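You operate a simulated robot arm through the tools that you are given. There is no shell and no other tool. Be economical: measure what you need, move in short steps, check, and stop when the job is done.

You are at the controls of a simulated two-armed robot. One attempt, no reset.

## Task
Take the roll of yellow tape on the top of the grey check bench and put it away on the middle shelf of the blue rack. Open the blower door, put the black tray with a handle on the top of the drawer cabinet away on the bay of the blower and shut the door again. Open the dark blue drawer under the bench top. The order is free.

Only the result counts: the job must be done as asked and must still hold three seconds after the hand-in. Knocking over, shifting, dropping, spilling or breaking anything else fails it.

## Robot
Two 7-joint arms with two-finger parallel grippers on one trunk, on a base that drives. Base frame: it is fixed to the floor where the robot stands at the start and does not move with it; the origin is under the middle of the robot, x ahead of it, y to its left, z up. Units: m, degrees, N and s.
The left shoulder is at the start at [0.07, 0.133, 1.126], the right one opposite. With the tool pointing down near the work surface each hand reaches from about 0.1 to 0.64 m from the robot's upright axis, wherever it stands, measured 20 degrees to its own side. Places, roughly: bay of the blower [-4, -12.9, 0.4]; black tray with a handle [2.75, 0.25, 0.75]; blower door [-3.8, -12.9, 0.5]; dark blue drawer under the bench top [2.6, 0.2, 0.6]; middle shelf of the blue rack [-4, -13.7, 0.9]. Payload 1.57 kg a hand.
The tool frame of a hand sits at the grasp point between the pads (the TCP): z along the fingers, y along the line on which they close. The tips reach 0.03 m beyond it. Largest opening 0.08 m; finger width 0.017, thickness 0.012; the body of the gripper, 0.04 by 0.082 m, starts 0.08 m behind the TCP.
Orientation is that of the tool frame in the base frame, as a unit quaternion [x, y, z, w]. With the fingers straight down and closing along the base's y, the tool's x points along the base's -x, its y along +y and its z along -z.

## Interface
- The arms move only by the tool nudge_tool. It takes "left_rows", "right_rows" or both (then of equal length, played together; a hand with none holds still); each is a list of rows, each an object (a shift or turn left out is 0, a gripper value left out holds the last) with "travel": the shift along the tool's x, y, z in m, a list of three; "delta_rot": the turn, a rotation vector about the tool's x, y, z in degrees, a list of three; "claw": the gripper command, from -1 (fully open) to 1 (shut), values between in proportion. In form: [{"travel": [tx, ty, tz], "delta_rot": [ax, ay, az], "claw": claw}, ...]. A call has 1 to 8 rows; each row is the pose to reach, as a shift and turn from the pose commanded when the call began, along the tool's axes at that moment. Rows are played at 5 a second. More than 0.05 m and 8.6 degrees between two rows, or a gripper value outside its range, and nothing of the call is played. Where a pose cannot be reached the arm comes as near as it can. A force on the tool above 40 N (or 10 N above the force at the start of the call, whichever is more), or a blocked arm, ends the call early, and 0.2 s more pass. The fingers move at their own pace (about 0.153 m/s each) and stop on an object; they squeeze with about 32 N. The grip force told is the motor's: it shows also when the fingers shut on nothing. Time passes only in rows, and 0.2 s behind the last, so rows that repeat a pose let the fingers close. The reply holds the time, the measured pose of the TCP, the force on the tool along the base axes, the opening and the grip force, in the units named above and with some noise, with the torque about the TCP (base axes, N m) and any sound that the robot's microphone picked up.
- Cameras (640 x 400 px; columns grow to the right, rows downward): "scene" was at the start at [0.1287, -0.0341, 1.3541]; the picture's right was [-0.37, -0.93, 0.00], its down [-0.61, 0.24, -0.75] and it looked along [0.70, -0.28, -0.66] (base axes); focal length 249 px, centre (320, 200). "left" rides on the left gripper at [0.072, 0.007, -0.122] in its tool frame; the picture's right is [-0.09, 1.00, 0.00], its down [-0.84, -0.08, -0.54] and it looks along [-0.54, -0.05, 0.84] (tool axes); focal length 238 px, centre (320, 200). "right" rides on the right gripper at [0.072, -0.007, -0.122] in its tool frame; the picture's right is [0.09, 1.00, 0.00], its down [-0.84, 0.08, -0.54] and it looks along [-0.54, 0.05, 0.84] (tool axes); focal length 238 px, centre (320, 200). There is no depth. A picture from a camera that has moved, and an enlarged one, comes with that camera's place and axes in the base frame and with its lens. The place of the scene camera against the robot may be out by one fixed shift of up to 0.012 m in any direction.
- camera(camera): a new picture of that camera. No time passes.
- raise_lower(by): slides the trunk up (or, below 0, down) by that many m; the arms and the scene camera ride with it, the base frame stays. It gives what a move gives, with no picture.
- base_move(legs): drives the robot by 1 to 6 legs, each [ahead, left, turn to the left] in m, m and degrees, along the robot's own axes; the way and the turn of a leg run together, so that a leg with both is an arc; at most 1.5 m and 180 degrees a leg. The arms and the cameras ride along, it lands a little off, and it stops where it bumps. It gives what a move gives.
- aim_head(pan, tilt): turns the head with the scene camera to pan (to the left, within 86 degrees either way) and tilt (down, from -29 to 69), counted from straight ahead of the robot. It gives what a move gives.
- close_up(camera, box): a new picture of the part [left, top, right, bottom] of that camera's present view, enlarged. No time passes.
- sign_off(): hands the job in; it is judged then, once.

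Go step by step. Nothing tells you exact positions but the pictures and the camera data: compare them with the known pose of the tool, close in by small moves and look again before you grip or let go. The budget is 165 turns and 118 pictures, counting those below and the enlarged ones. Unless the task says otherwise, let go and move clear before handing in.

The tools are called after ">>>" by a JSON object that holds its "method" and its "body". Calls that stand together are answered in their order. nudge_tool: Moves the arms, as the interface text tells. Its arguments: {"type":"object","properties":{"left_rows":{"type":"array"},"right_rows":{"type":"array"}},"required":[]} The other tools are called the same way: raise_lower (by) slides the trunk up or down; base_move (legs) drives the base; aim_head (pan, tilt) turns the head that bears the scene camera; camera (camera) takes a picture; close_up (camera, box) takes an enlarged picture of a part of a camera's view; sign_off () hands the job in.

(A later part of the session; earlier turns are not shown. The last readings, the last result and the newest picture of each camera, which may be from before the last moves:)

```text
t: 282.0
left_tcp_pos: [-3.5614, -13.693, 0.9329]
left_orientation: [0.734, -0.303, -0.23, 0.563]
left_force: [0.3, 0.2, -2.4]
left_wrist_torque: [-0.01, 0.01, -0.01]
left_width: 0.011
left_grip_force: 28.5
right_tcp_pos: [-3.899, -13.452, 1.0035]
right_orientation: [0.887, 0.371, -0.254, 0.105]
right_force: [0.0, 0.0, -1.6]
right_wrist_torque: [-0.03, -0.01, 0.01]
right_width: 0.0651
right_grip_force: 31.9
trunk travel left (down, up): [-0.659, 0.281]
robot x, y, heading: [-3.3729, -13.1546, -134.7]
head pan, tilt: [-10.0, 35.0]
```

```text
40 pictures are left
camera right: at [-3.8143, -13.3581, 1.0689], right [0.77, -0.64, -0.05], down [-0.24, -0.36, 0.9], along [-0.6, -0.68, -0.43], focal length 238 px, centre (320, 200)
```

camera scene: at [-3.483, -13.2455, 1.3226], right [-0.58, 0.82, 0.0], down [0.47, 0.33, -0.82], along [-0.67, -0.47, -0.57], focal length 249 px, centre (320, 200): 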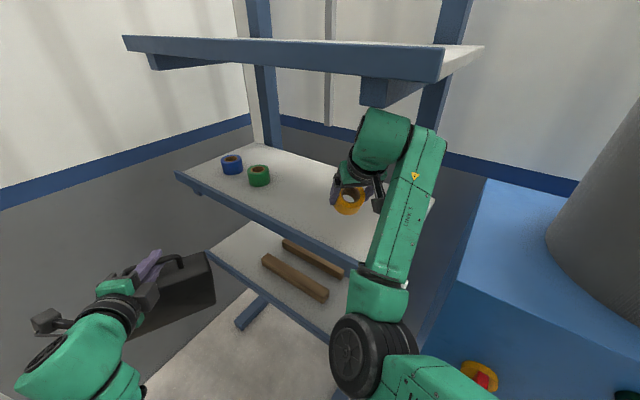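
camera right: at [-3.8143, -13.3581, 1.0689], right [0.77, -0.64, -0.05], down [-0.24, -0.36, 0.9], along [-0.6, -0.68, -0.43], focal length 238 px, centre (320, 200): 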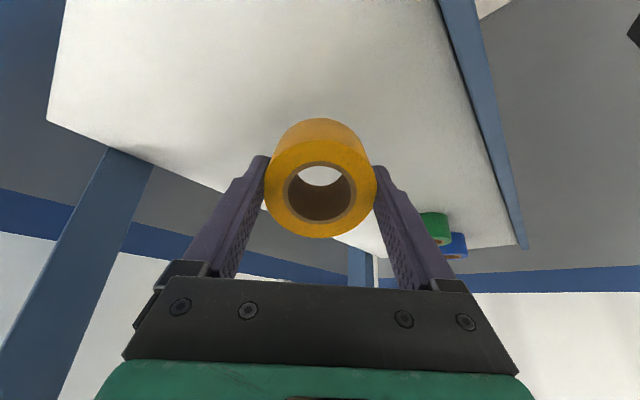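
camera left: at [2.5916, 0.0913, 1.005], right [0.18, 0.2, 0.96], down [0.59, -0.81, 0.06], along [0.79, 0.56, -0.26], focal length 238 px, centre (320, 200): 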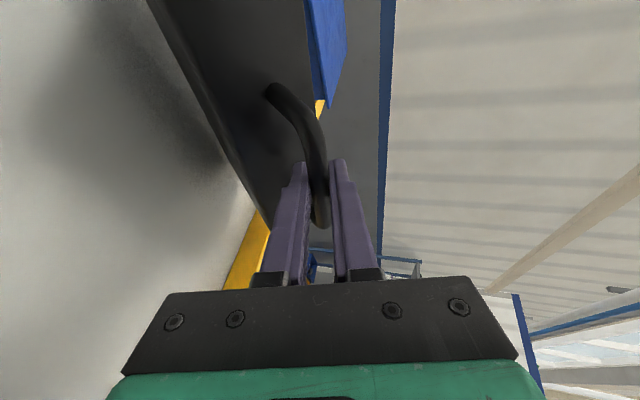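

The tape is above the free part of the middle shelf. I'll lower it with the trunk, then touch down with small steps.

>>> {"method": "raise_lower", "body": {"by": -0.035}}

>>> {"method": "nudge_tool", "body": {"right_rows": [{"travel": [0.0021, 0, 0.0034]}, {"travel": [0.0042, 0, 0.0068]}, {"travel": [0.0064, 0, 0.0102]}, {"travel": [0.0085, 0, 0.0136]}, {"travel": [0.0106, 0, 0.017]}]}}

>>> {"method": "close_up", "body": {"camera": "scene", "box": [260, 110, 460, 235]}}

```text
t: 282.8
left_tcp_pos: [-3.561, -13.6941, 0.8983]
left_orientation: [0.734, -0.304, -0.229, 0.563]
left_force: [1.0, 0.6, -2.3]
left_wrist_torque: [0.03, 0.01, 0.0]
left_width: 0.0115
left_grip_force: 28.5
right_tcp_pos: [-3.8972, -13.4518, 0.968]
right_orientation: [0.887, 0.372, -0.253, 0.106]
right_force: [0.4, 0.4, -1.4]
right_wrist_torque: [0.0, -0.01, 0.01]
right_width: 0.065
right_grip_force: 32.1
trunk travel left (down, up): [-0.624, 0.316]
robot x, y, heading: [-3.3741, -13.1597, -134.6]
head pan, tilt: [-10.0, 35.0]
```

```text
t: 284.0
left_tcp_pos: [-3.5598, -13.6944, 0.8981]
left_orientation: [0.734, -0.304, -0.23, 0.562]
left_force: [0.6, 0.2, -2.4]
left_wrist_torque: [0.05, 0.0, -0.01]
left_width: 0.011
left_grip_force: 28.7
right_tcp_pos: [-3.9005, -13.4513, 0.9524]
right_orientation: [0.886, 0.37, -0.259, 0.104]
right_force: [-2.3, -1.2, 9.4]
right_wrist_torque: [-0.08, -0.01, 0.0]
right_width: 0.0647
right_grip_force: 31.8
trunk travel left (down, up): [-0.624, 0.316]
robot x, y, heading: [-3.3735, -13.1554, -134.9]
head pan, tilt: [-10.0, 35.0]
```

```text
3.20 times, centred on (360, 172) of scene
camera zoom: at [-3.482, -13.2449, 1.288], right [-0.58, 0.82, 0.0], down [0.47, 0.33, -0.82], along [-0.67, -0.47, -0.57], focal length 797 px, centre (192, 288)
```

zoom: 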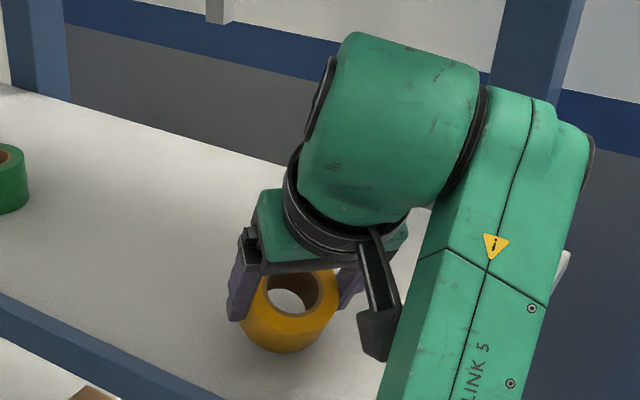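

The tape is touching the shelf. I'll open the fingers, then retract.

>>> {"method": "nudge_tool", "body": {"right_rows": [{"claw": 0.4}, {"claw": -0.4}, {"claw": -1}, {"claw": -1}]}}

>>> {"method": "camera", "body": {"camera": "right"}}

```text
t: 285.0
left_tcp_pos: [-3.5611, -13.6929, 0.8982]
left_orientation: [0.734, -0.304, -0.23, 0.562]
left_force: [-0.1, -0.5, -2.1]
left_wrist_torque: [0.05, 0.04, -0.03]
left_width: 0.0111
left_grip_force: 28.3
right_tcp_pos: [-3.8993, -13.4492, 0.9478]
right_orientation: [0.888, 0.37, -0.254, 0.102]
right_force: [0.0, -0.1, 0.5]
right_wrist_torque: [-0.01, -0.02, 0.01]
right_width: 0.0801
right_grip_force: 0.0
trunk travel left (down, up): [-0.624, 0.316]
robot x, y, heading: [-3.3763, -13.1543, -134.6]
head pan, tilt: [-10.0, 35.0]
```

```text
38 pictures are left
camera right: at [-3.8159, -13.3558, 1.0133], right [0.76, -0.65, -0.06], down [-0.24, -0.36, 0.9], along [-0.6, -0.67, -0.43], focal length 238 px, centre (320, 200)
```

right: 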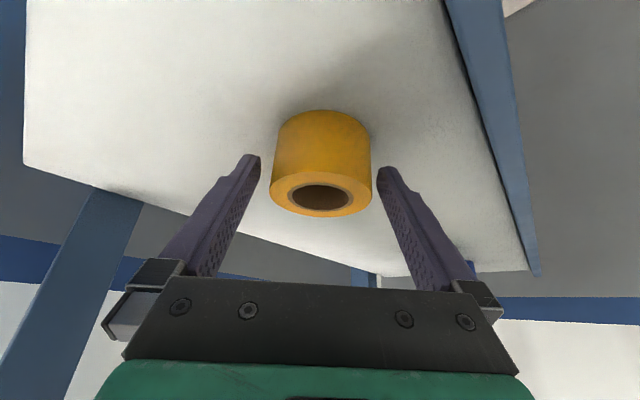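

The tape sits flat on the middle shelf. I'll withdraw the hand, back off and turn to face the blower.

>>> {"method": "nudge_tool", "body": {"right_rows": [{"travel": [0, 0, -0.03]}, {"travel": [0, 0, -0.06]}, {"travel": [0, 0, -0.09]}, {"travel": [0, 0, -0.09]}]}}

>>> {"method": "base_move", "body": {"legs": [[-0.55, 0, 0], [0, 0, -45.4], [0, -0.1, 0]]}}

>>> {"method": "aim_head", "body": {"pan": 5, "tilt": 40}}

>>> {"method": "camera", "body": {"camera": "scene"}}

```text
t: 286.0
left_tcp_pos: [-3.5608, -13.6948, 0.8986]
left_orientation: [0.734, -0.303, -0.23, 0.562]
left_force: [0.5, 0.3, -1.8]
left_wrist_torque: [0.02, 0.0, 0.01]
left_width: 0.0112
left_grip_force: 28.6
right_tcp_pos: [-3.8912, -13.4382, 0.9865]
right_orientation: [0.887, 0.372, -0.253, 0.106]
right_force: [0.2, 0.9, -0.1]
right_wrist_torque: [0.0, 0.01, 0.0]
right_width: 0.0799
right_grip_force: 0.2
right hand out of reach, approached as far as the arm can: row 2, 3, 4
trunk travel left (down, up): [-0.624, 0.316]
robot x, y, heading: [-3.3772, -13.1583, -134.9]
head pan, tilt: [-10.0, 35.0]
```

```text
t: 291.9
left_tcp_pos: [-3.5101, -12.9159, 0.8975]
left_orientation: [-0.56, 0.565, 0.428, -0.43]
left_force: [-0.1, -0.2, -1.7]
left_wrist_torque: [0.04, -0.01, 0.04]
left_width: 0.0115
left_grip_force: 28.9
right_tcp_pos: [-3.5584, -12.4996, 0.9857]
right_orientation: [0.961, 0.0, -0.275, -0.001]
right_force: [0.0, 0.9, -0.1]
right_wrist_torque: [-0.02, 0.0, 0.01]
right_width: 0.0798
right_grip_force: 0.1
trunk travel left (down, up): [-0.624, 0.316]
robot x, y, heading: [-2.9925, -12.6661, 179.6]
head pan, tilt: [-10.0, 35.0]
```

```text
t: 292.7
left_tcp_pos: [-3.51, -12.916, 0.8971]
left_orientation: [-0.56, 0.564, 0.429, -0.429]
left_force: [0.3, -0.1, -1.3]
left_wrist_torque: [0.01, -0.01, 0.02]
left_width: 0.0115
left_grip_force: 29.0
right_tcp_pos: [-3.5594, -12.5005, 0.9855]
right_orientation: [0.961, 0.0, -0.276, -0.001]
right_force: [0.1, 0.1, -0.7]
right_wrist_torque: [0.0, -0.03, 0.0]
right_width: 0.0794
right_grip_force: 0.1
trunk travel left (down, up): [-0.624, 0.316]
robot x, y, heading: [-2.9934, -12.6685, 179.7]
head pan, tilt: [5.0, 40.0]
```

```text
37 pictures are left
camera scene: at [-3.1306, -12.6805, 1.2801], right [-0.08, 1.0, 0.0], down [0.64, 0.05, -0.77], along [-0.76, -0.06, -0.64], focal length 249 px, centre (320, 200)
```

scene: 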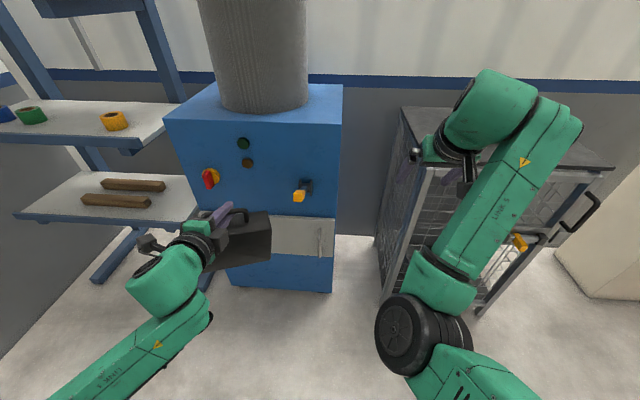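

The handle is at about (-3.73, -12.73, 0.565). I'll level the right hand to horizontal and lower the trunk.

>>> {"method": "nudge_tool", "body": {"right_rows": [{"delta_rot": [0, -8, 0]}, {"delta_rot": [0, -16, 0]}, {"delta_rot": [0, -24, 0]}, {"delta_rot": [0, -32, 0]}, {"delta_rot": [0, -40, 0]}, {"delta_rot": [0, -48, 0]}, {"delta_rot": [0, -54, 0]}]}}

>>> {"method": "raise_lower", "body": {"by": -0.4}}

>>> {"method": "camera", "body": {"camera": "right"}}

>>> {"method": "camera", "body": {"camera": "scene"}}

```text
t: 294.3
left_tcp_pos: [-3.5063, -12.9162, 0.9001]
left_orientation: [-0.56, 0.563, 0.43, -0.431]
left_force: [0.3, 0.9, -2.3]
left_wrist_torque: [0.06, 0.02, -0.01]
left_width: 0.0112
left_grip_force: 28.8
right_tcp_pos: [-3.4814, -12.4791, 1.138]
right_orientation: [0.758, -0.015, -0.647, -0.085]
right_force: [1.9, -1.4, 0.4]
right_wrist_torque: [-0.01, -0.06, 0.0]
right_width: 0.0797
right_grip_force: 0.1
right hand out of reach, approached as far as the arm can: row 3, 4, 5, 6, 7
trunk travel left (down, up): [-0.624, 0.316]
robot x, y, heading: [-2.9946, -12.6705, 179.6]
head pan, tilt: [5.0, 40.0]
```

```text
t: 298.1
left_tcp_pos: [-3.5086, -12.9155, 0.4998]
left_orientation: [-0.56, 0.564, 0.429, -0.429]
left_force: [0.6, 0.0, -2.3]
left_wrist_torque: [0.05, -0.01, 0.02]
left_width: 0.0112
left_grip_force: 28.5
right_tcp_pos: [-3.4835, -12.475, 0.7401]
right_orientation: [0.754, -0.02, -0.651, -0.08]
right_force: [-0.4, 0.5, 0.3]
right_wrist_torque: [0.03, -0.03, 0.01]
right_width: 0.0798
right_grip_force: 0.0
trunk travel left (down, up): [-0.224, 0.716]
robot x, y, heading: [-2.9943, -12.6679, 179.5]
head pan, tilt: [5.0, 40.0]
```

```text
36 pictures are left
camera right: at [-3.3528, -12.4813, 0.6868], right [-0.12, -0.98, -0.19], down [0.39, -0.22, 0.89], along [-0.91, 0.03, 0.41], focal length 238 px, centre (320, 200)
```

right: 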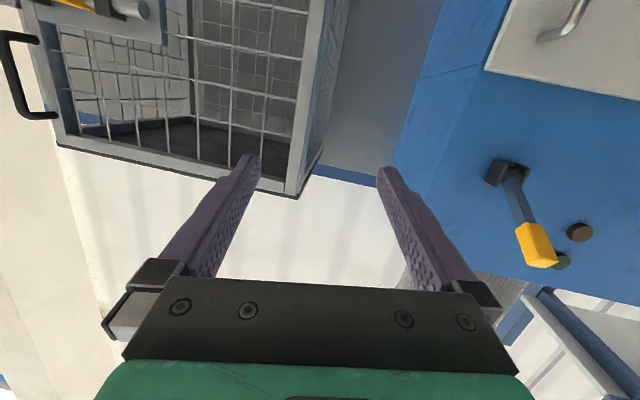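

```text
35 pictures are left
camera scene: at [-3.1303, -12.6803, 0.8801], right [-0.08, 1.0, 0.0], down [0.64, 0.05, -0.77], along [-0.76, -0.06, -0.64], focal length 249 px, centre (320, 200)
```

scene: 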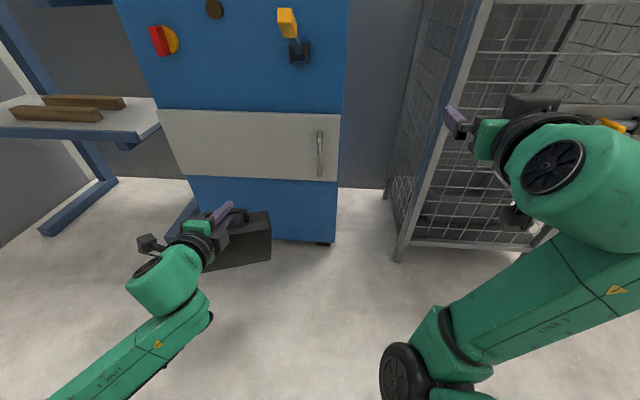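

The door would swing through the left hand's position, so I'll raise the left hand with the tray above it. At the same time the right hand, levelled, comes in front of the handle at about (-3.79, -12.735, 0.50).

>>> {"method": "nudge_tool", "body": {"left_rows": [{"travel": [0.01, 0.045, -0.012]}, {"travel": [0.02, 0.09, -0.024]}, {"travel": [0.03, 0.135, -0.036]}, {"travel": [0.04, 0.18, -0.048]}, {"travel": [0.05, 0.226, -0.06]}, {"travel": [0.06, 0.272, -0.073]}, {"travel": [0.07, 0.318, -0.085]}, {"travel": [0.08, 0.364, -0.098]}], "right_rows": [{"travel": [0.025, 0.01, 0.014], "delta_rot": [-1, -1, 0.6]}, {"travel": [0.05, 0.03, 0.028], "delta_rot": [-2, -2, 1.2]}, {"travel": [0.08, 0.06, 0.042], "delta_rot": [-3, -3, 1.8]}, {"travel": [0.11, 0.09, 0.056], "delta_rot": [-4, -4.2, 2.4]}, {"travel": [0.135, 0.13, 0.07], "delta_rot": [-5, -5.2, 3]}, {"travel": [0.16, 0.17, 0.085], "delta_rot": [-6, -6.3, 3.7]}, {"travel": [0.18, 0.215, 0.1], "delta_rot": [-7, -7.3, 4.3]}, {"travel": [0.2, 0.26, 0.1145], "delta_rot": [-8.1, -8.4, 4.9]}]}}

>>> {"method": "camera", "body": {"camera": "right"}}

>>> {"method": "camera", "body": {"camera": "scene"}}

```text
refused: row 7 steps farther than a row can; nothing moved
```

```text
34 pictures are left
camera right: at [-3.3528, -12.4813, 0.6868], right [-0.12, -0.98, -0.19], down [0.39, -0.22, 0.89], along [-0.91, 0.03, 0.41], focal length 238 px, centre (320, 200)
```

right: 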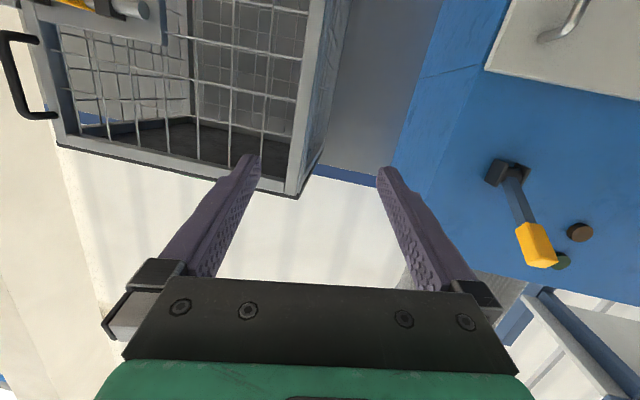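

```text
33 pictures are left
camera scene: at [-3.1303, -12.6803, 0.8801], right [-0.08, 1.0, 0.0], down [0.64, 0.05, -0.77], along [-0.76, -0.06, -0.64], focal length 249 px, centre (320, 200)
```

scene: 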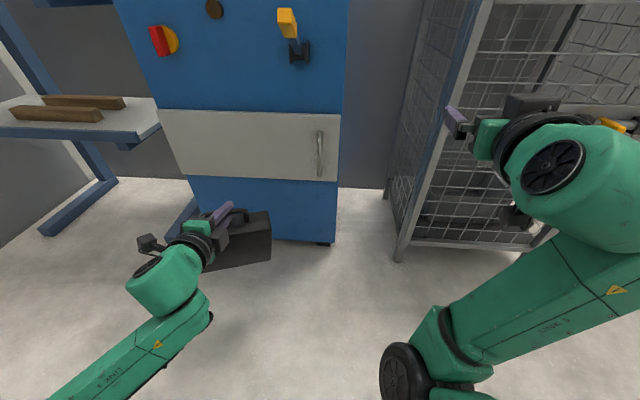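

Refused on step size; I'll resend with even steps.

>>> {"method": "nudge_tool", "body": {"left_rows": [{"travel": [0.01, 0.045, -0.012]}, {"travel": [0.02, 0.09, -0.024]}, {"travel": [0.03, 0.135, -0.036]}, {"travel": [0.04, 0.18, -0.048]}, {"travel": [0.05, 0.225, -0.06]}, {"travel": [0.06, 0.27, -0.072]}, {"travel": [0.07, 0.315, -0.084]}, {"travel": [0.08, 0.36, -0.096]}], "right_rows": [{"travel": [0.025, 0.032, 0.014], "delta_rot": [-1, -1, 0.6]}, {"travel": [0.05, 0.065, 0.028], "delta_rot": [-2, -2, 1.2]}, {"travel": [0.075, 0.097, 0.042], "delta_rot": [-3, -3, 1.8]}, {"travel": [0.1, 0.13, 0.056], "delta_rot": [-4, -4.2, 2.4]}, {"travel": [0.125, 0.162, 0.07], "delta_rot": [-5, -5.2, 3]}, {"travel": [0.15, 0.195, 0.085], "delta_rot": [-6, -6.3, 3.7]}, {"travel": [0.175, 0.227, 0.1], "delta_rot": [-7, -7.3, 4.3]}, {"travel": [0.2, 0.26, 0.1145], "delta_rot": [-8.1, -8.4, 4.9]}]}}

>>> {"method": "camera", "body": {"camera": "right"}}

```text
t: 298.8
left_tcp_pos: [-3.5102, -12.9335, 0.5842]
left_orientation: [-0.56, 0.564, 0.429, -0.428]
left_force: [-1.1, 0.6, -3.2]
left_wrist_torque: [0.01, -0.03, 0.02]
left_width: 0.0112
left_grip_force: 28.7
right_tcp_pos: [-3.5074, -12.5207, 0.7349]
right_orientation: [-0.701, 0.006, 0.706, 0.099]
right_force: [-0.3, 0.5, 0.3]
right_wrist_torque: [0.01, -0.02, -0.01]
right_width: 0.0801
right_grip_force: 0.0
trunk travel left (down, up): [-0.224, 0.716]
robot x, y, heading: [-2.993, -12.6692, 179.8]
head pan, tilt: [5.0, 40.0]
stopped in row 3 (right hand): the arm was blocked; the commanded pose is now the measured one
```

```text
32 pictures are left
camera right: at [-3.3844, -12.5224, 0.6617], right [-0.15, -0.96, -0.22], down [0.52, -0.27, 0.81], along [-0.84, 0.0, 0.54], focal length 238 px, centre (320, 200)
```

right: 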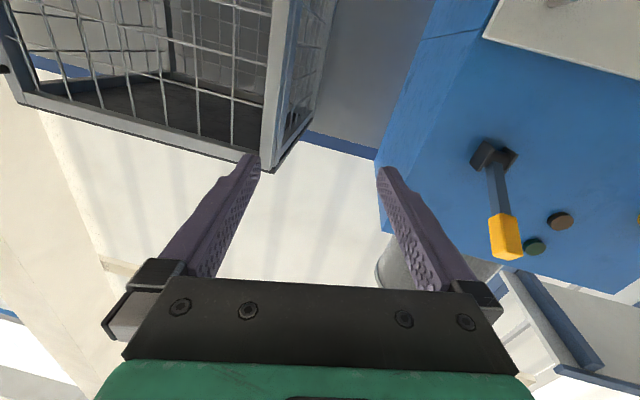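

The horizontal wrist pose hits a joint limit. I'll pitch the right hand about 40° down instead, which can still close sideways on the vertical bar, and keep raising the left.

>>> {"method": "nudge_tool", "body": {"left_rows": [{"travel": [0.01, 0.045, -0.012]}, {"travel": [0.02, 0.09, -0.024]}, {"travel": [0.03, 0.135, -0.036]}, {"travel": [0.04, 0.18, -0.048]}, {"travel": [0.05, 0.225, -0.06]}, {"travel": [0.06, 0.27, -0.072]}], "right_rows": [{"travel": [0.022, 0.029, 0.015], "delta_rot": [-1.8, 6.7, 0.7]}, {"travel": [0.045, 0.058, 0.03], "delta_rot": [-3.6, 13.4, 1.4]}, {"travel": [0.067, 0.087, 0.044], "delta_rot": [-5.4, 20.1, 2.1]}, {"travel": [0.09, 0.116, 0.059], "delta_rot": [-7.2, 26.8, 2.9]}, {"travel": [0.112, 0.145, 0.074], "delta_rot": [-9, 33.5, 3.6]}, {"travel": [0.135, 0.174, 0.0886], "delta_rot": [-10.8, 40.3, 4.3]}]}}

>>> {"method": "camera", "body": {"camera": "scene"}}

```text
t: 299.4
left_tcp_pos: [-3.511, -12.9499, 0.6622]
left_orientation: [-0.56, 0.564, 0.429, -0.429]
left_force: [0.1, 0.0, -2.2]
left_wrist_torque: [0.05, 0.02, 0.03]
left_width: 0.0116
left_grip_force: 28.8
right_tcp_pos: [-3.5445, -12.5342, 0.681]
right_orientation: [0.764, 0.01, -0.631, -0.139]
right_force: [0.1, -0.2, 0.2]
right_wrist_torque: [0.0, -0.01, -0.02]
right_width: 0.0801
right_grip_force: 0.1
trunk travel left (down, up): [-0.224, 0.716]
robot x, y, heading: [-2.9974, -12.6747, 179.9]
head pan, tilt: [5.0, 40.0]
stopped in row 2 (right hand): the arm was blocked; the commanded pose is now the measured one
```

```text
31 pictures are left
camera scene: at [-3.1305, -12.6803, 0.88], right [-0.08, 1.0, 0.0], down [0.64, 0.05, -0.77], along [-0.76, -0.06, -0.64], focal length 249 px, centre (320, 200)
```

scene: 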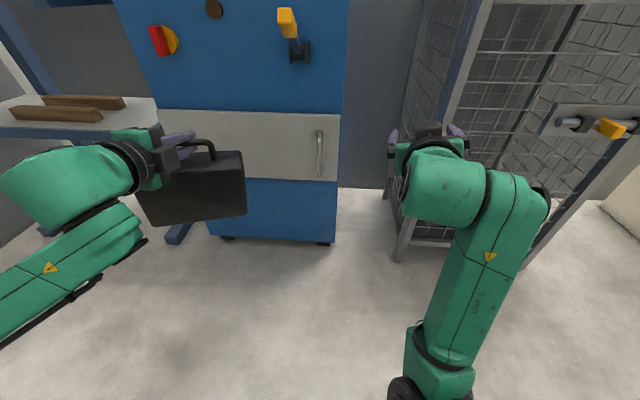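

>>> {"method": "nudge_tool", "body": {"right_rows": [{"travel": [0, 0, 0.015], "delta_rot": [0, 6, 0]}, {"travel": [0.0, 0, 0.03], "delta_rot": [0, 12, 0]}, {"travel": [0.0, 0, 0.045], "delta_rot": [0, 18, 0]}, {"travel": [0.0, 0, 0.06], "delta_rot": [0, 24, 0]}, {"travel": [0.0, 0, 0.075], "delta_rot": [0, 30, 0]}], "left_rows": [{"travel": [0.01, 0.045, -0.012]}, {"travel": [0.02, 0.09, -0.024]}, {"travel": [0.03, 0.135, -0.036]}, {"travel": [0.04, 0.18, -0.048]}, {"travel": [0.045, 0.22, -0.06]}]}}

```text
t: 300.6
left_tcp_pos: [-3.5134, -12.9933, 0.8916]
left_orientation: [-0.559, 0.564, 0.43, -0.43]
left_force: [-0.3, 0.9, -2.0]
left_wrist_torque: [0.07, 0.01, 0.0]
left_width: 0.0115
left_grip_force: 28.6
right_tcp_pos: [-3.6177, -12.5222, 0.6678]
right_orientation: [0.902, -0.025, -0.41, -0.132]
right_force: [-0.5, -0.3, 0.4]
right_wrist_torque: [-0.03, 0.01, -0.02]
right_width: 0.0802
right_grip_force: 0.1
trunk travel left (down, up): [-0.224, 0.716]
robot x, y, heading: [-2.9949, -12.6735, 179.8]
head pan, tilt: [5.0, 40.0]
```

>>> {"method": "nudge_tool", "body": {"right_rows": [{"travel": [0.002, 0.04, 0.016], "delta_rot": [-2.5, -0.2, 0.6]}, {"travel": [0.005, 0.08, 0.032], "delta_rot": [-5, -0.4, 1.2]}, {"travel": [0.007, 0.12, 0.048], "delta_rot": [-7.5, -0.6, 1.9]}, {"travel": [0.01, 0.16, 0.064], "delta_rot": [-10, -0.8, 2.5]}, {"travel": [0.012, 0.2, 0.08], "delta_rot": [-12.5, -1, 3.2]}, {"travel": [0.0148, 0.242, 0.0955], "delta_rot": [-14.9, -1.1, 3.8]}]}}

>>> {"method": "camera", "body": {"camera": "right"}}

```text
t: 301.9
left_tcp_pos: [-3.5156, -12.9945, 0.8921]
left_orientation: [-0.559, 0.564, 0.43, -0.429]
left_force: [-0.2, -0.7, -2.8]
left_wrist_torque: [0.09, 0.03, -0.02]
left_width: 0.011
left_grip_force: 28.6
right_tcp_pos: [-3.721, -12.6155, 0.5351]
right_orientation: [0.906, 0.018, -0.424, 0.005]
right_force: [0.1, 0.2, 0.6]
right_wrist_torque: [0.01, 0.01, 0.01]
right_width: 0.0799
right_grip_force: 0.1
right hand out of reach, approached as far as the arm can: row 2, 3, 4, 5, 6
trunk travel left (down, up): [-0.224, 0.716]
robot x, y, heading: [-2.9915, -12.6719, 179.8]
head pan, tilt: [5.0, 40.0]
```

```text
30 pictures are left
camera right: at [-3.582, -12.6021, 0.5582], right [0.1, -0.99, -0.08], down [-0.12, -0.09, 0.99], along [-0.99, -0.09, -0.12], focal length 238 px, centre (320, 200)
```

right: 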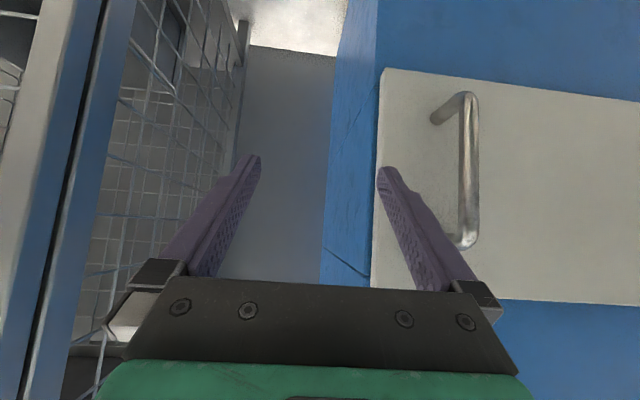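

The handle is now in clear view. The arm won't go further left, so I'll strafe the base 14 cm left to line up.

>>> {"method": "base_move", "body": {"legs": [[0, 0.142, 0]]}}

>>> {"method": "camera", "body": {"camera": "right"}}

```text
t: 303.1
left_tcp_pos: [-3.5129, -13.0772, 0.8933]
left_orientation: [-0.558, 0.565, 0.43, -0.429]
left_force: [0.8, -0.2, -2.9]
left_wrist_torque: [0.03, 0.03, 0.02]
left_width: 0.011
left_grip_force: 28.4
right_tcp_pos: [-3.7208, -12.6822, 0.5372]
right_orientation: [0.906, 0.009, -0.423, -0.008]
right_force: [18.7, 13.6, 6.1]
right_wrist_torque: [0.0, -0.09, 0.46]
right_width: 0.0673
right_grip_force: 0.1
trunk travel left (down, up): [-0.224, 0.716]
robot x, y, heading: [-2.9982, -12.7563, 179.5]
head pan, tilt: [5.0, 40.0]
stopped in leg 1: the force on the tool passed its limit (the readings are from after the stop); the commanded pose is now the measured one
```

```text
29 pictures are left
camera right: at [-3.58, -12.6744, 0.5599], right [0.07, -0.99, -0.09], down [-0.12, -0.1, 0.99], along [-0.99, -0.06, -0.13], focal length 238 px, centre (320, 200)
```

right: 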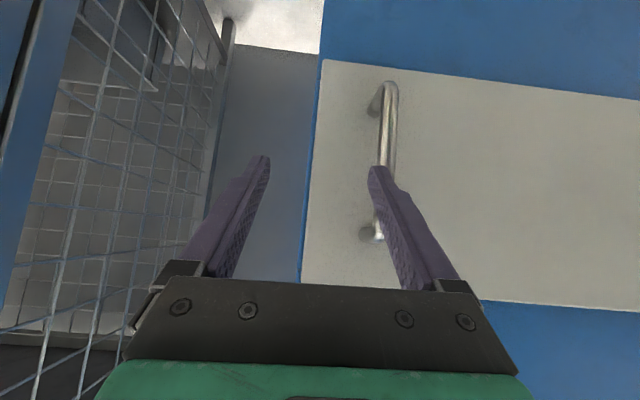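

A finger touched the bar sideways, so the bar is at about (-3.745, -12.735). I'll ease off, back out, shift left and take a look.

>>> {"method": "base_move", "body": {"legs": [[0, -0.015, 0], [-0.06, 0, 0], [0, 0.068, 0]]}}

>>> {"method": "camera", "body": {"camera": "right"}}

```text
t: 305.0
left_tcp_pos: [-3.4556, -13.133, 0.8925]
left_orientation: [-0.558, 0.566, 0.431, -0.428]
left_force: [0.5, 0.1, -1.4]
left_wrist_torque: [0.05, 0.0, 0.02]
left_width: 0.0112
left_grip_force: 28.6
right_tcp_pos: [-3.6614, -12.7393, 0.5346]
right_orientation: [0.907, 0.011, -0.421, -0.007]
right_force: [-0.1, -0.4, 0.3]
right_wrist_torque: [0.01, -0.02, -0.02]
right_width: 0.0803
right_grip_force: 0.0
trunk travel left (down, up): [-0.224, 0.716]
robot x, y, heading: [-2.9347, -12.8127, 179.3]
head pan, tilt: [5.0, 40.0]
```

```text
28 pictures are left
camera right: at [-3.5215, -12.7311, 0.5577], right [0.07, -0.99, -0.09], down [-0.12, -0.1, 0.99], along [-0.99, -0.06, -0.13], focal length 238 px, centre (320, 200)
```

right: 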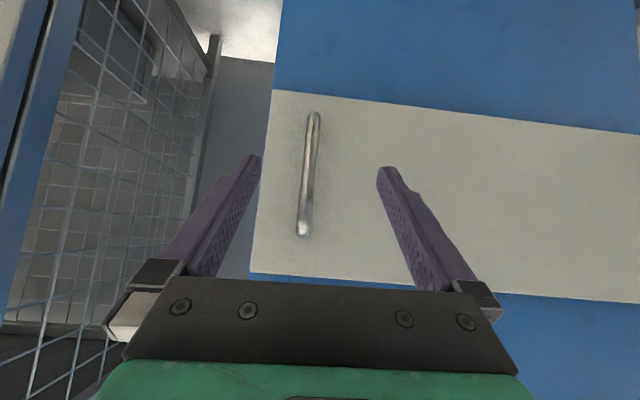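

The bar is between the fingers, so I'll drive forward 8 cm and close.

>>> {"method": "base_move", "body": {"legs": [[0.08, 0, 0]]}}

>>> {"method": "nudge_tool", "body": {"right_rows": [{"claw": 0.2}, {"claw": 1}, {"claw": 1}, {"claw": 1}]}}

>>> {"method": "camera", "body": {"camera": "right"}}

```text
t: 306.1
left_tcp_pos: [-3.5359, -13.1304, 0.8922]
left_orientation: [-0.558, 0.566, 0.431, -0.427]
left_force: [0.1, 0.4, -1.1]
left_wrist_torque: [0.02, -0.01, -0.01]
left_width: 0.0109
left_grip_force: 28.6
right_tcp_pos: [-3.7423, -12.7384, 0.5346]
right_orientation: [0.907, 0.01, -0.421, -0.007]
right_force: [0.5, -0.7, -0.8]
right_wrist_torque: [-0.02, 0.02, -0.01]
right_width: 0.0801
right_grip_force: 0.0
trunk travel left (down, up): [-0.224, 0.716]
robot x, y, heading: [-3.0135, -12.8085, 179.4]
head pan, tilt: [5.0, 40.0]
```

```text
t: 307.1
left_tcp_pos: [-3.5374, -13.1275, 0.8933]
left_orientation: [-0.557, 0.567, 0.43, -0.428]
left_force: [-0.4, 0.6, -1.5]
left_wrist_torque: [0.01, 0.0, -0.02]
left_width: 0.0111
left_grip_force: 28.8
right_tcp_pos: [-3.7422, -12.7321, 0.5341]
right_orientation: [0.906, 0.007, -0.422, -0.008]
right_force: [2.5, 27.6, -0.2]
right_wrist_torque: [-0.43, -0.17, -0.3]
right_width: 0.0141
right_grip_force: 30.5
trunk travel left (down, up): [-0.224, 0.716]
robot x, y, heading: [-3.0146, -12.811, 179.3]
head pan, tilt: [5.0, 40.0]
```

```text
27 pictures are left
camera right: at [-3.602, -12.7246, 0.5574], right [0.06, -0.99, -0.09], down [-0.12, -0.1, 0.99], along [-0.99, -0.05, -0.13], focal length 238 px, centre (320, 200)
```

right: 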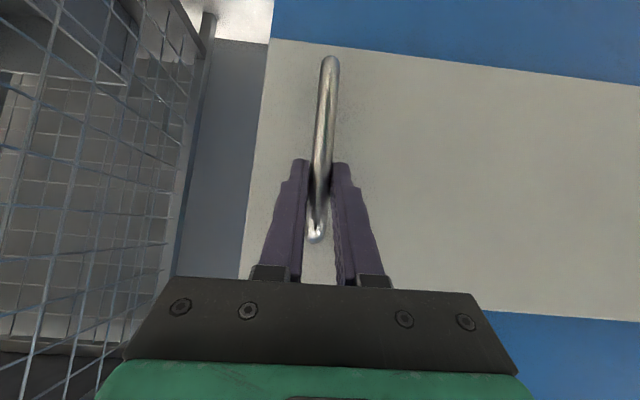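

The handle is gripped. I'll pull gently along the door's arc by driving back.

>>> {"method": "base_move", "body": {"legs": [[-0.06, 0.004, 0], [-0.07, 0.016, 0]]}}

>>> {"method": "camera", "body": {"camera": "scene"}}

```text
t: 308.7
left_tcp_pos: [-3.4223, -13.1459, 0.8922]
left_orientation: [-0.56, 0.565, 0.43, -0.428]
left_force: [-0.3, 0.3, -2.4]
left_wrist_torque: [0.03, -0.04, 0.0]
left_width: 0.0111
left_grip_force: 29.1
right_tcp_pos: [-3.6302, -12.7564, 0.5341]
right_orientation: [0.907, 0.012, -0.421, -0.004]
right_force: [0.4, 1.3, 5.7]
right_wrist_torque: [-0.69, -0.3, -0.14]
right_width: 0.0139
right_grip_force: 30.2
trunk travel left (down, up): [-0.224, 0.716]
robot x, y, heading: [-2.9021, -12.8233, 179.5]
head pan, tilt: [5.0, 40.0]
stopped in leg 2: the robot was blocked; the commanded pose is now the measured one
```

```text
26 pictures are left
camera scene: at [-3.0383, -12.8331, 0.8801], right [-0.08, 1.0, 0.0], down [0.64, 0.05, -0.77], along [-0.76, -0.06, -0.64], focal length 249 px, centre (320, 200)
```

scene: 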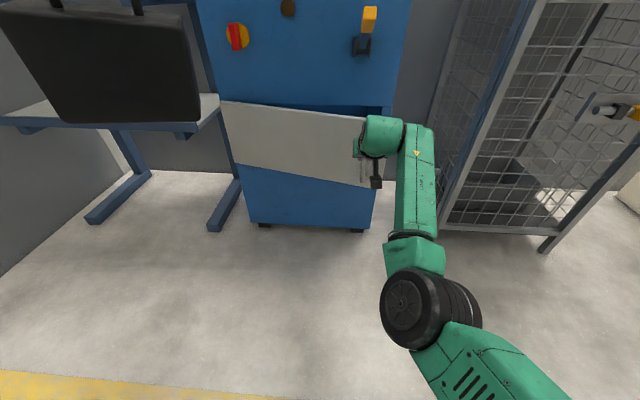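

The door is hinged on the left and is now about 17° open, but my rear reached the cart. I'll open it further by turning the base left while retracting the arm.

>>> {"method": "base_move", "body": {"legs": [[0.0, 0.0, 3]]}}

>>> {"method": "nudge_tool", "body": {"right_rows": [{"travel": [0.013, 0, -0.0153]}, {"travel": [0.026, 0, -0.031]}, {"travel": [0.039, 0.005, -0.046]}]}}

>>> {"method": "base_move", "body": {"legs": [[0.0, 0.0, 4]]}}

>>> {"method": "nudge_tool", "body": {"right_rows": [{"travel": [0.013, 0, -0.0153]}, {"travel": [0.026, 0.005, -0.031]}, {"travel": [0.039, 0.01, -0.046]}]}}

>>> {"method": "camera", "body": {"camera": "scene"}}

```text
t: 309.4
left_tcp_pos: [-3.421, -13.1485, 0.8915]
left_orientation: [-0.562, 0.563, 0.428, -0.429]
left_force: [-0.2, 0.3, -3.3]
left_wrist_torque: [0.06, 0.01, 0.01]
left_width: 0.0112
left_grip_force: 28.4
right_tcp_pos: [-3.6315, -12.7551, 0.5349]
right_orientation: [0.907, 0.011, -0.422, -0.005]
right_force: [1.2, 1.0, 3.1]
right_wrist_torque: [-0.66, -0.37, 0.0]
right_width: 0.0136
right_grip_force: 30.2
trunk travel left (down, up): [-0.224, 0.716]
robot x, y, heading: [-2.906, -12.8185, 180.1]
head pan, tilt: [5.0, 40.0]
stopped in leg 1: the robot was blocked; the commanded pose is now the measured one
```

```text
t: 310.1
left_tcp_pos: [-3.421, -13.1541, 0.89]
left_orientation: [0.563, -0.562, -0.426, 0.43]
left_force: [-1.1, -0.1, -2.6]
left_wrist_torque: [0.07, 0.01, 0.03]
left_width: 0.0114
left_grip_force: 29.2
right_tcp_pos: [-3.5958, -12.7653, 0.5348]
right_orientation: [0.907, 0.02, -0.421, 0.004]
right_force: [-6.6, -13.4, -5.5]
right_wrist_torque: [-0.93, -0.19, 0.27]
right_width: 0.0139
right_grip_force: 30.4
trunk travel left (down, up): [-0.224, 0.716]
robot x, y, heading: [-2.9039, -12.8271, -179.6]
head pan, tilt: [5.0, 40.0]
stopped in row 3 (right hand): the force on the tool passed its limit (the readings are from after the stop); the commanded pose is now the measured one
```

```text
t: 310.9
left_tcp_pos: [-3.4155, -13.1635, 0.8901]
left_orientation: [0.571, -0.556, -0.42, 0.433]
left_force: [0.5, 0.7, -2.4]
left_wrist_torque: [0.05, -0.01, -0.01]
left_width: 0.0113
left_grip_force: 28.7
right_tcp_pos: [-3.5997, -12.7654, 0.5347]
right_orientation: [0.907, 0.017, -0.421, -0.005]
right_force: [0.4, 2.0, 0.8]
right_wrist_torque: [-0.68, -0.06, -0.1]
right_width: 0.0144
right_grip_force: 30.7
trunk travel left (down, up): [-0.224, 0.716]
robot x, y, heading: [-2.9064, -12.82, -178.4]
head pan, tilt: [5.0, 40.0]
stopped in leg 1: the robot was blocked; the commanded pose is now the measured one
```

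```text
t: 311.3
left_tcp_pos: [-3.4155, -13.1687, 0.8897]
left_orientation: [0.572, -0.555, -0.42, 0.434]
left_force: [-0.8, 0.0, -1.7]
left_wrist_torque: [0.0, -0.01, 0.05]
left_width: 0.0112
left_grip_force: 28.8
right_tcp_pos: [-3.5908, -12.7676, 0.5362]
right_orientation: [0.907, 0.02, -0.42, 0.0]
right_force: [-5.9, -13.8, -7.5]
right_wrist_torque: [-0.9, -0.23, 0.31]
right_width: 0.0138
right_grip_force: 30.8
trunk travel left (down, up): [-0.224, 0.716]
robot x, y, heading: [-2.9072, -12.8255, -178.0]
head pan, tilt: [5.0, 40.0]
stopped in row 1 (right hand): the force on the tool passed its limit (the readings are from after the stop); the commanded pose is now the measured one
```

```text
25 pictures are left
camera scene: at [-3.0437, -12.84, 0.8796], right [-0.12, 0.99, 0.0], down [0.64, 0.08, -0.76], along [-0.76, -0.09, -0.64], focal length 249 px, centre (320, 200)
```

scene: 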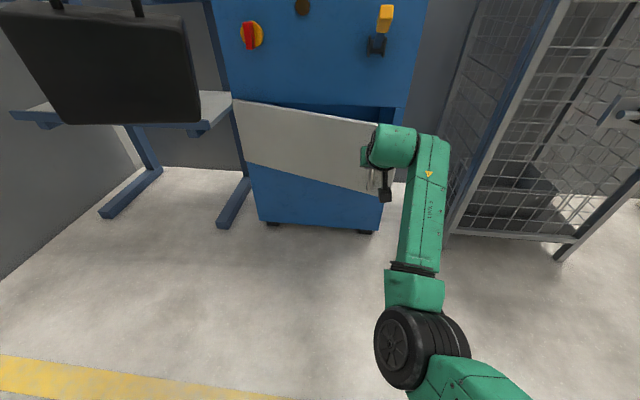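

The door is at about 22°. I'll let go, move round its free edge and push it open from the inside. First: release, back off and shift right.

>>> {"method": "nudge_tool", "body": {"right_rows": [{"claw": -0.2}, {"claw": -0.4}, {"travel": [0, 0, -0.03]}, {"travel": [0, 0, -0.07]}, {"travel": [0, 0, -0.07]}]}}

>>> {"method": "base_move", "body": {"legs": [[0, -0.16, -1.8]]}}

>>> {"method": "camera", "body": {"camera": "scene"}}

```text
t: 312.5
left_tcp_pos: [-3.415, -13.1661, 0.8912]
left_orientation: [0.571, -0.554, -0.421, 0.435]
left_force: [0.6, 0.0, -2.1]
left_wrist_torque: [0.02, 0.0, -0.02]
left_width: 0.0111
left_grip_force: 28.6
right_tcp_pos: [-3.5393, -12.7544, 0.589]
right_orientation: [0.903, 0.012, -0.429, -0.011]
right_force: [0.3, 0.7, 0.2]
right_wrist_torque: [-0.01, 0.01, 0.02]
right_width: 0.0559
right_grip_force: 0.0
trunk travel left (down, up): [-0.224, 0.716]
robot x, y, heading: [-2.91, -12.8252, -178.4]
head pan, tilt: [5.0, 40.0]
```

```text
t: 313.9
left_tcp_pos: [-3.429, -12.9875, 0.8903]
left_orientation: [-0.562, 0.563, 0.428, -0.428]
left_force: [-0.9, 1.4, -1.8]
left_wrist_torque: [0.03, 0.01, 0.02]
left_width: 0.011
left_grip_force: 28.3
right_tcp_pos: [-3.5403, -12.5697, 0.5827]
right_orientation: [0.904, -0.001, -0.427, -0.019]
right_force: [-0.3, 0.4, 0.3]
right_wrist_torque: [-0.01, 0.0, -0.01]
right_width: 0.0561
right_grip_force: 0.1
trunk travel left (down, up): [-0.224, 0.716]
robot x, y, heading: [-2.911, -12.6626, 179.7]
head pan, tilt: [5.0, 40.0]
```

```text
24 pictures are left
camera scene: at [-3.0448, -12.6722, 0.8801], right [-0.09, 1.0, 0.0], down [0.64, 0.05, -0.77], along [-0.76, -0.07, -0.64], focal length 249 px, centre (320, 200)
```

scene: 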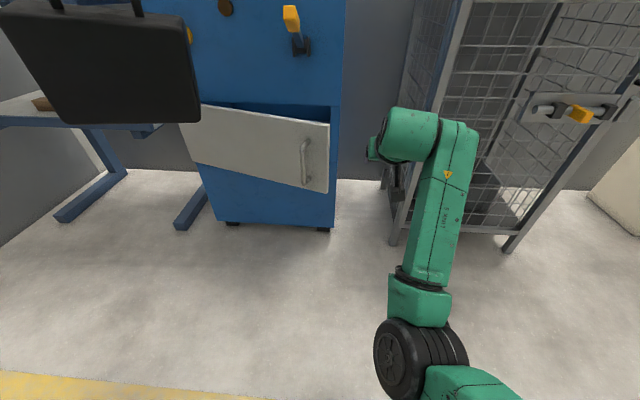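

The door stays ajar, with its free edge at about (-3.64, -12.71). I'll move the closed fingers in past the edge and sweep left with the base.

>>> {"method": "base_move", "body": {"legs": [[0.15, 0, 0]]}}

>>> {"method": "nudge_tool", "body": {"right_rows": [{"travel": [0, 0, 0.02], "claw": 1}, {"travel": [0, 0, 0.04], "claw": 1}, {"travel": [0, 0, 0.06], "claw": 1}, {"travel": [0, 0, 0.06], "claw": 1}]}}

>>> {"method": "base_move", "body": {"legs": [[0, 0.2, 0]]}}

>>> {"method": "camera", "body": {"camera": "scene"}}

```text
t: 315.3
left_tcp_pos: [-3.5818, -12.9858, 0.8911]
left_orientation: [-0.562, 0.564, 0.428, -0.427]
left_force: [-0.3, -0.2, -2.3]
left_wrist_torque: [0.07, -0.01, 0.0]
left_width: 0.0113
left_grip_force: 28.9
right_tcp_pos: [-3.6929, -12.5676, 0.5836]
right_orientation: [0.905, -0.004, -0.424, -0.024]
right_force: [-0.3, -0.4, 0.0]
right_wrist_torque: [0.01, 0.0, 0.05]
right_width: 0.056
right_grip_force: 0.0
trunk travel left (down, up): [-0.224, 0.716]
robot x, y, heading: [-3.0606, -12.6635, 179.7]
head pan, tilt: [5.0, 40.0]
```

```text
t: 316.3
left_tcp_pos: [-3.5829, -12.9854, 0.8896]
left_orientation: [-0.561, 0.565, 0.428, -0.428]
left_force: [-0.9, 0.1, -2.2]
left_wrist_torque: [0.03, 0.01, 0.0]
left_width: 0.0113
left_grip_force: 28.4
right_tcp_pos: [-3.7395, -12.5584, 0.5448]
right_orientation: [0.904, -0.005, -0.426, -0.026]
right_force: [0.5, 0.1, -0.1]
right_wrist_torque: [0.01, 0.02, -0.01]
right_width: 0.0
right_grip_force: 20.9
trunk travel left (down, up): [-0.224, 0.716]
robot x, y, heading: [-3.0593, -12.6638, 179.9]
head pan, tilt: [5.0, 40.0]
```

```text
t: 317.4
left_tcp_pos: [-3.5815, -13.0832, 0.8879]
left_orientation: [-0.564, 0.565, 0.427, -0.426]
left_force: [-0.2, 0.6, -1.1]
left_wrist_torque: [0.02, 0.0, -0.01]
left_width: 0.0113
left_grip_force: 29.2
right_tcp_pos: [-3.7399, -12.6453, 0.5459]
right_orientation: [0.904, -0.014, -0.427, -0.034]
right_force: [-0.1, -0.6, 0.0]
right_wrist_torque: [-0.03, 0.02, 0.03]
right_width: 0.0002
right_grip_force: 21.3
trunk travel left (down, up): [-0.224, 0.716]
robot x, y, heading: [-3.0633, -12.7634, 179.8]
head pan, tilt: [5.0, 40.0]
stopped in leg 1: the force on the tool passed its limit (the readings are from after the stop); the commanded pose is now the measured one
```

```text
23 pictures are left
camera scene: at [-3.1977, -12.7676, 0.88], right [-0.08, 1.0, 0.0], down [0.64, 0.05, -0.77], along [-0.76, -0.06, -0.64], focal length 249 px, centre (320, 200)
```

scene: 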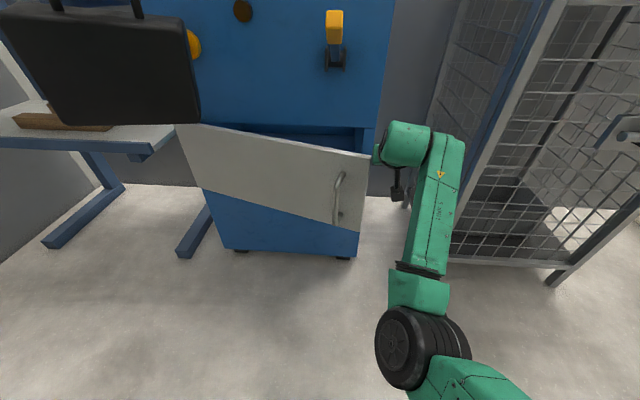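

The gripper body jams on the door's edge. I'll hook the door from above instead: back off right, raise, pitch steeper, move over the door's top edge and lower the fingers behind it.

>>> {"method": "base_move", "body": {"legs": [[0, -0.08, 0]]}}

>>> {"method": "nudge_tool", "body": {"right_rows": [{"travel": [-0.027, 0, -0.022], "delta_rot": [0, 4, 0]}, {"travel": [-0.054, 0, -0.045], "delta_rot": [0, 8, 0]}, {"travel": [-0.08, 0, -0.067], "delta_rot": [0, 14, 0]}, {"travel": [-0.107, 0, -0.09], "delta_rot": [0, 20, 0]}, {"travel": [-0.107, 0, -0.09], "delta_rot": [0, 20, 0]}]}}

>>> {"method": "base_move", "body": {"legs": [[0, 0.2, 0]]}}

>>> {"method": "camera", "body": {"camera": "right"}}

```text
t: 318.5
left_tcp_pos: [-3.5797, -13.0031, 0.8892]
left_orientation: [-0.563, 0.564, 0.427, -0.428]
left_force: [-1.2, 0.5, -2.0]
left_wrist_torque: [0.06, 0.0, 0.04]
left_width: 0.011
left_grip_force: 28.7
right_tcp_pos: [-3.7398, -12.5677, 0.5458]
right_orientation: [0.904, -0.012, -0.426, -0.032]
right_force: [0.0, 0.8, -0.8]
right_wrist_torque: [0.03, 0.01, 0.03]
right_width: 0.0
right_grip_force: 21.4
trunk travel left (down, up): [-0.224, 0.716]
robot x, y, heading: [-3.0595, -12.6794, 180.1]
head pan, tilt: [5.0, 40.0]
```

```text
t: 319.7
left_tcp_pos: [-3.5808, -13.0052, 0.8892]
left_orientation: [0.564, -0.563, -0.427, 0.427]
left_force: [-0.3, 0.7, -1.7]
left_wrist_torque: [0.03, -0.02, -0.01]
left_width: 0.0112
left_grip_force: 28.5
right_tcp_pos: [-3.7283, -12.5645, 0.6665]
right_orientation: [0.964, -0.017, -0.263, -0.03]
right_force: [-0.5, 0.2, 0.6]
right_wrist_torque: [0.01, -0.01, -0.01]
right_width: 0.0
right_grip_force: 20.9
right hand out of reach, approached as far as the arm can: row 4, 5
trunk travel left (down, up): [-0.224, 0.716]
robot x, y, heading: [-3.0642, -12.6755, 180.1]
head pan, tilt: [5.0, 40.0]
```

```text
t: 321.2
left_tcp_pos: [-3.5843, -13.1764, 0.8875]
left_orientation: [-0.564, 0.566, 0.427, -0.424]
left_force: [-0.7, -0.4, -1.7]
left_wrist_torque: [0.04, 0.04, 0.01]
left_width: 0.0114
left_grip_force: 28.8
right_tcp_pos: [-3.7286, -12.7272, 0.667]
right_orientation: [0.964, -0.029, -0.263, -0.03]
right_force: [0.0, 0.5, -0.6]
right_wrist_torque: [0.0, 0.01, 0.03]
right_width: 0.0
right_grip_force: 21.1
trunk travel left (down, up): [-0.224, 0.716]
robot x, y, heading: [-3.0574, -12.8584, 179.4]
head pan, tilt: [5.0, 40.0]
stopped in leg 1: the robot was blocked; the commanded pose is now the measured one
```

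```text
22 pictures are left
camera right: at [-3.6034, -12.7317, 0.7349], right [0.01, -1.0, -0.09], down [-0.45, -0.08, 0.89], along [-0.89, 0.03, -0.45], focal length 238 px, centre (320, 200)
```

right: 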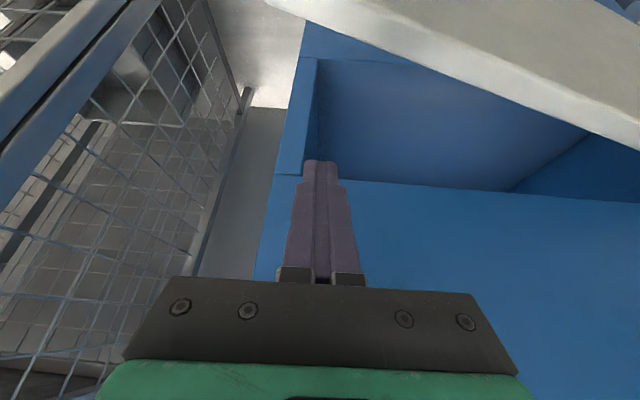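

From above I can see the bay behind the door. I'll shift the fingers further left behind the door panel and lower them.

>>> {"method": "nudge_tool", "body": {"right_rows": [{"travel": [0, 0.04, 0]}, {"travel": [0, 0.075, 0]}, {"travel": [0.02, 0.075, 0.035]}, {"travel": [0.0406, 0.075, 0.069]}, {"travel": [0.0406, 0.075, 0.069]}]}}

>>> {"method": "camera", "body": {"camera": "scene"}}

```text
t: 322.4
left_tcp_pos: [-3.5818, -13.1639, 0.8941]
left_orientation: [-0.559, 0.568, 0.426, -0.429]
left_force: [-0.2, -0.2, -1.7]
left_wrist_torque: [0.04, -0.03, 0.0]
left_width: 0.0113
left_grip_force: 28.9
right_tcp_pos: [-3.7273, -12.7291, 0.6676]
right_orientation: [0.963, -0.04, -0.266, -0.024]
right_force: [-1.0, 0.3, 0.1]
right_wrist_torque: [-0.02, -0.03, -0.05]
right_width: 0.0002
right_grip_force: 21.2
right hand out of reach, approached as far as the arm can: row 1, 2, 3, 4, 5
trunk travel left (down, up): [-0.224, 0.716]
robot x, y, heading: [-3.0624, -12.852, 179.7]
head pan, tilt: [5.0, 40.0]
```

```text
21 pictures are left
camera scene: at [-3.1954, -12.8513, 0.8804], right [-0.08, 1.0, -0.01], down [0.64, 0.04, -0.77], along [-0.77, -0.07, -0.64], focal length 249 px, centre (320, 200)
```

scene: 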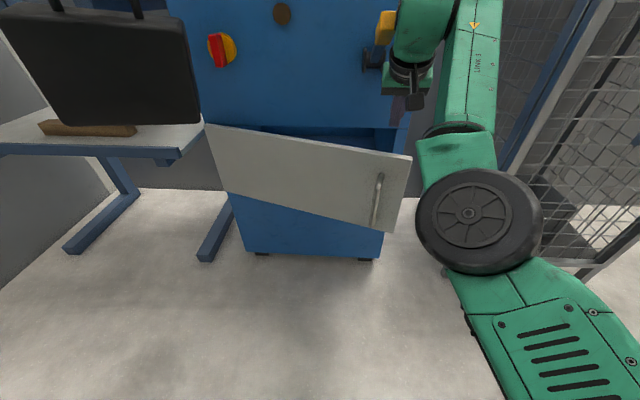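

The arm is stuck there, next to the lever. A better way is to re-grip the handle from an angled stance (heading about 215°), so that pulling follows the arc and stays clear of the cart. I'll move there first.

>>> {"method": "base_move", "body": {"legs": [[0, -0.2, 0], [-0.17, -0.2, 0], [0, 0, 35.3]]}}

>>> {"method": "nudge_tool", "body": {"right_rows": [{"travel": [0.02, 0, 0.035], "claw": -0.5}, {"travel": [0.0406, 0, 0.069], "claw": -0.5}, {"travel": [0.055, 0, 0.095], "claw": -0.5}, {"travel": [0.055, 0, 0.095], "claw": -0.5}]}}

>>> {"method": "camera", "body": {"camera": "right"}}

```text
t: 327.1
left_tcp_pos: [-3.1346, -13.0176, 0.8881]
left_orientation: [0.706, -0.37, -0.281, 0.534]
left_force: [-0.5, 1.6, -2.9]
left_wrist_torque: [0.02, 0.0, -0.01]
left_width: 0.0112
left_grip_force: 28.9
right_tcp_pos: [-3.4985, -12.7496, 0.666]
right_orientation: [0.928, 0.263, -0.26, 0.05]
right_force: [0.1, -0.4, -0.5]
right_wrist_torque: [0.01, -0.02, -0.01]
right_width: 0.0
right_grip_force: 21.4
trunk travel left (down, up): [-0.224, 0.716]
robot x, y, heading: [-2.8914, -12.4526, -145.5]
head pan, tilt: [5.0, 40.0]
```

```text
t: 328.1
left_tcp_pos: [-3.1337, -13.0179, 0.8876]
left_orientation: [0.707, -0.37, -0.281, 0.533]
left_force: [-0.2, 0.0, -2.1]
left_wrist_torque: [0.01, 0.04, -0.03]
left_width: 0.0114
left_grip_force: 28.6
right_tcp_pos: [-3.5017, -12.7455, 0.5544]
right_orientation: [0.928, 0.262, -0.26, 0.05]
right_force: [-0.4, 0.6, 1.3]
right_wrist_torque: [-0.01, -0.01, 0.03]
right_width: 0.0599
right_grip_force: 0.0
trunk travel left (down, up): [-0.224, 0.716]
robot x, y, heading: [-2.891, -12.4532, -145.4]
head pan, tilt: [5.0, 40.0]
```

```text
20 pictures are left
camera right: at [-3.3972, -12.6789, 0.6226], right [0.58, -0.81, -0.09], down [-0.32, -0.33, 0.89], along [-0.75, -0.48, -0.45], focal length 238 px, centre (320, 200)
```

right: 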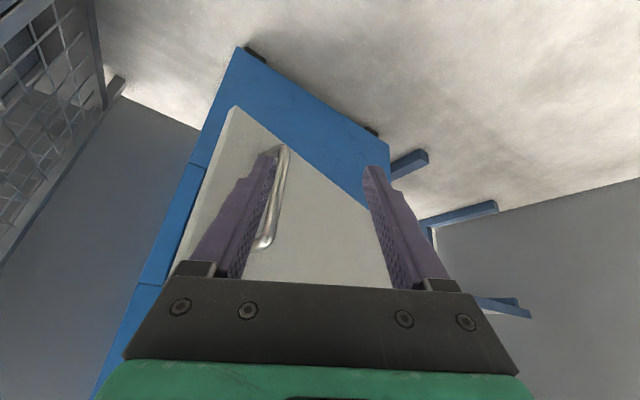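

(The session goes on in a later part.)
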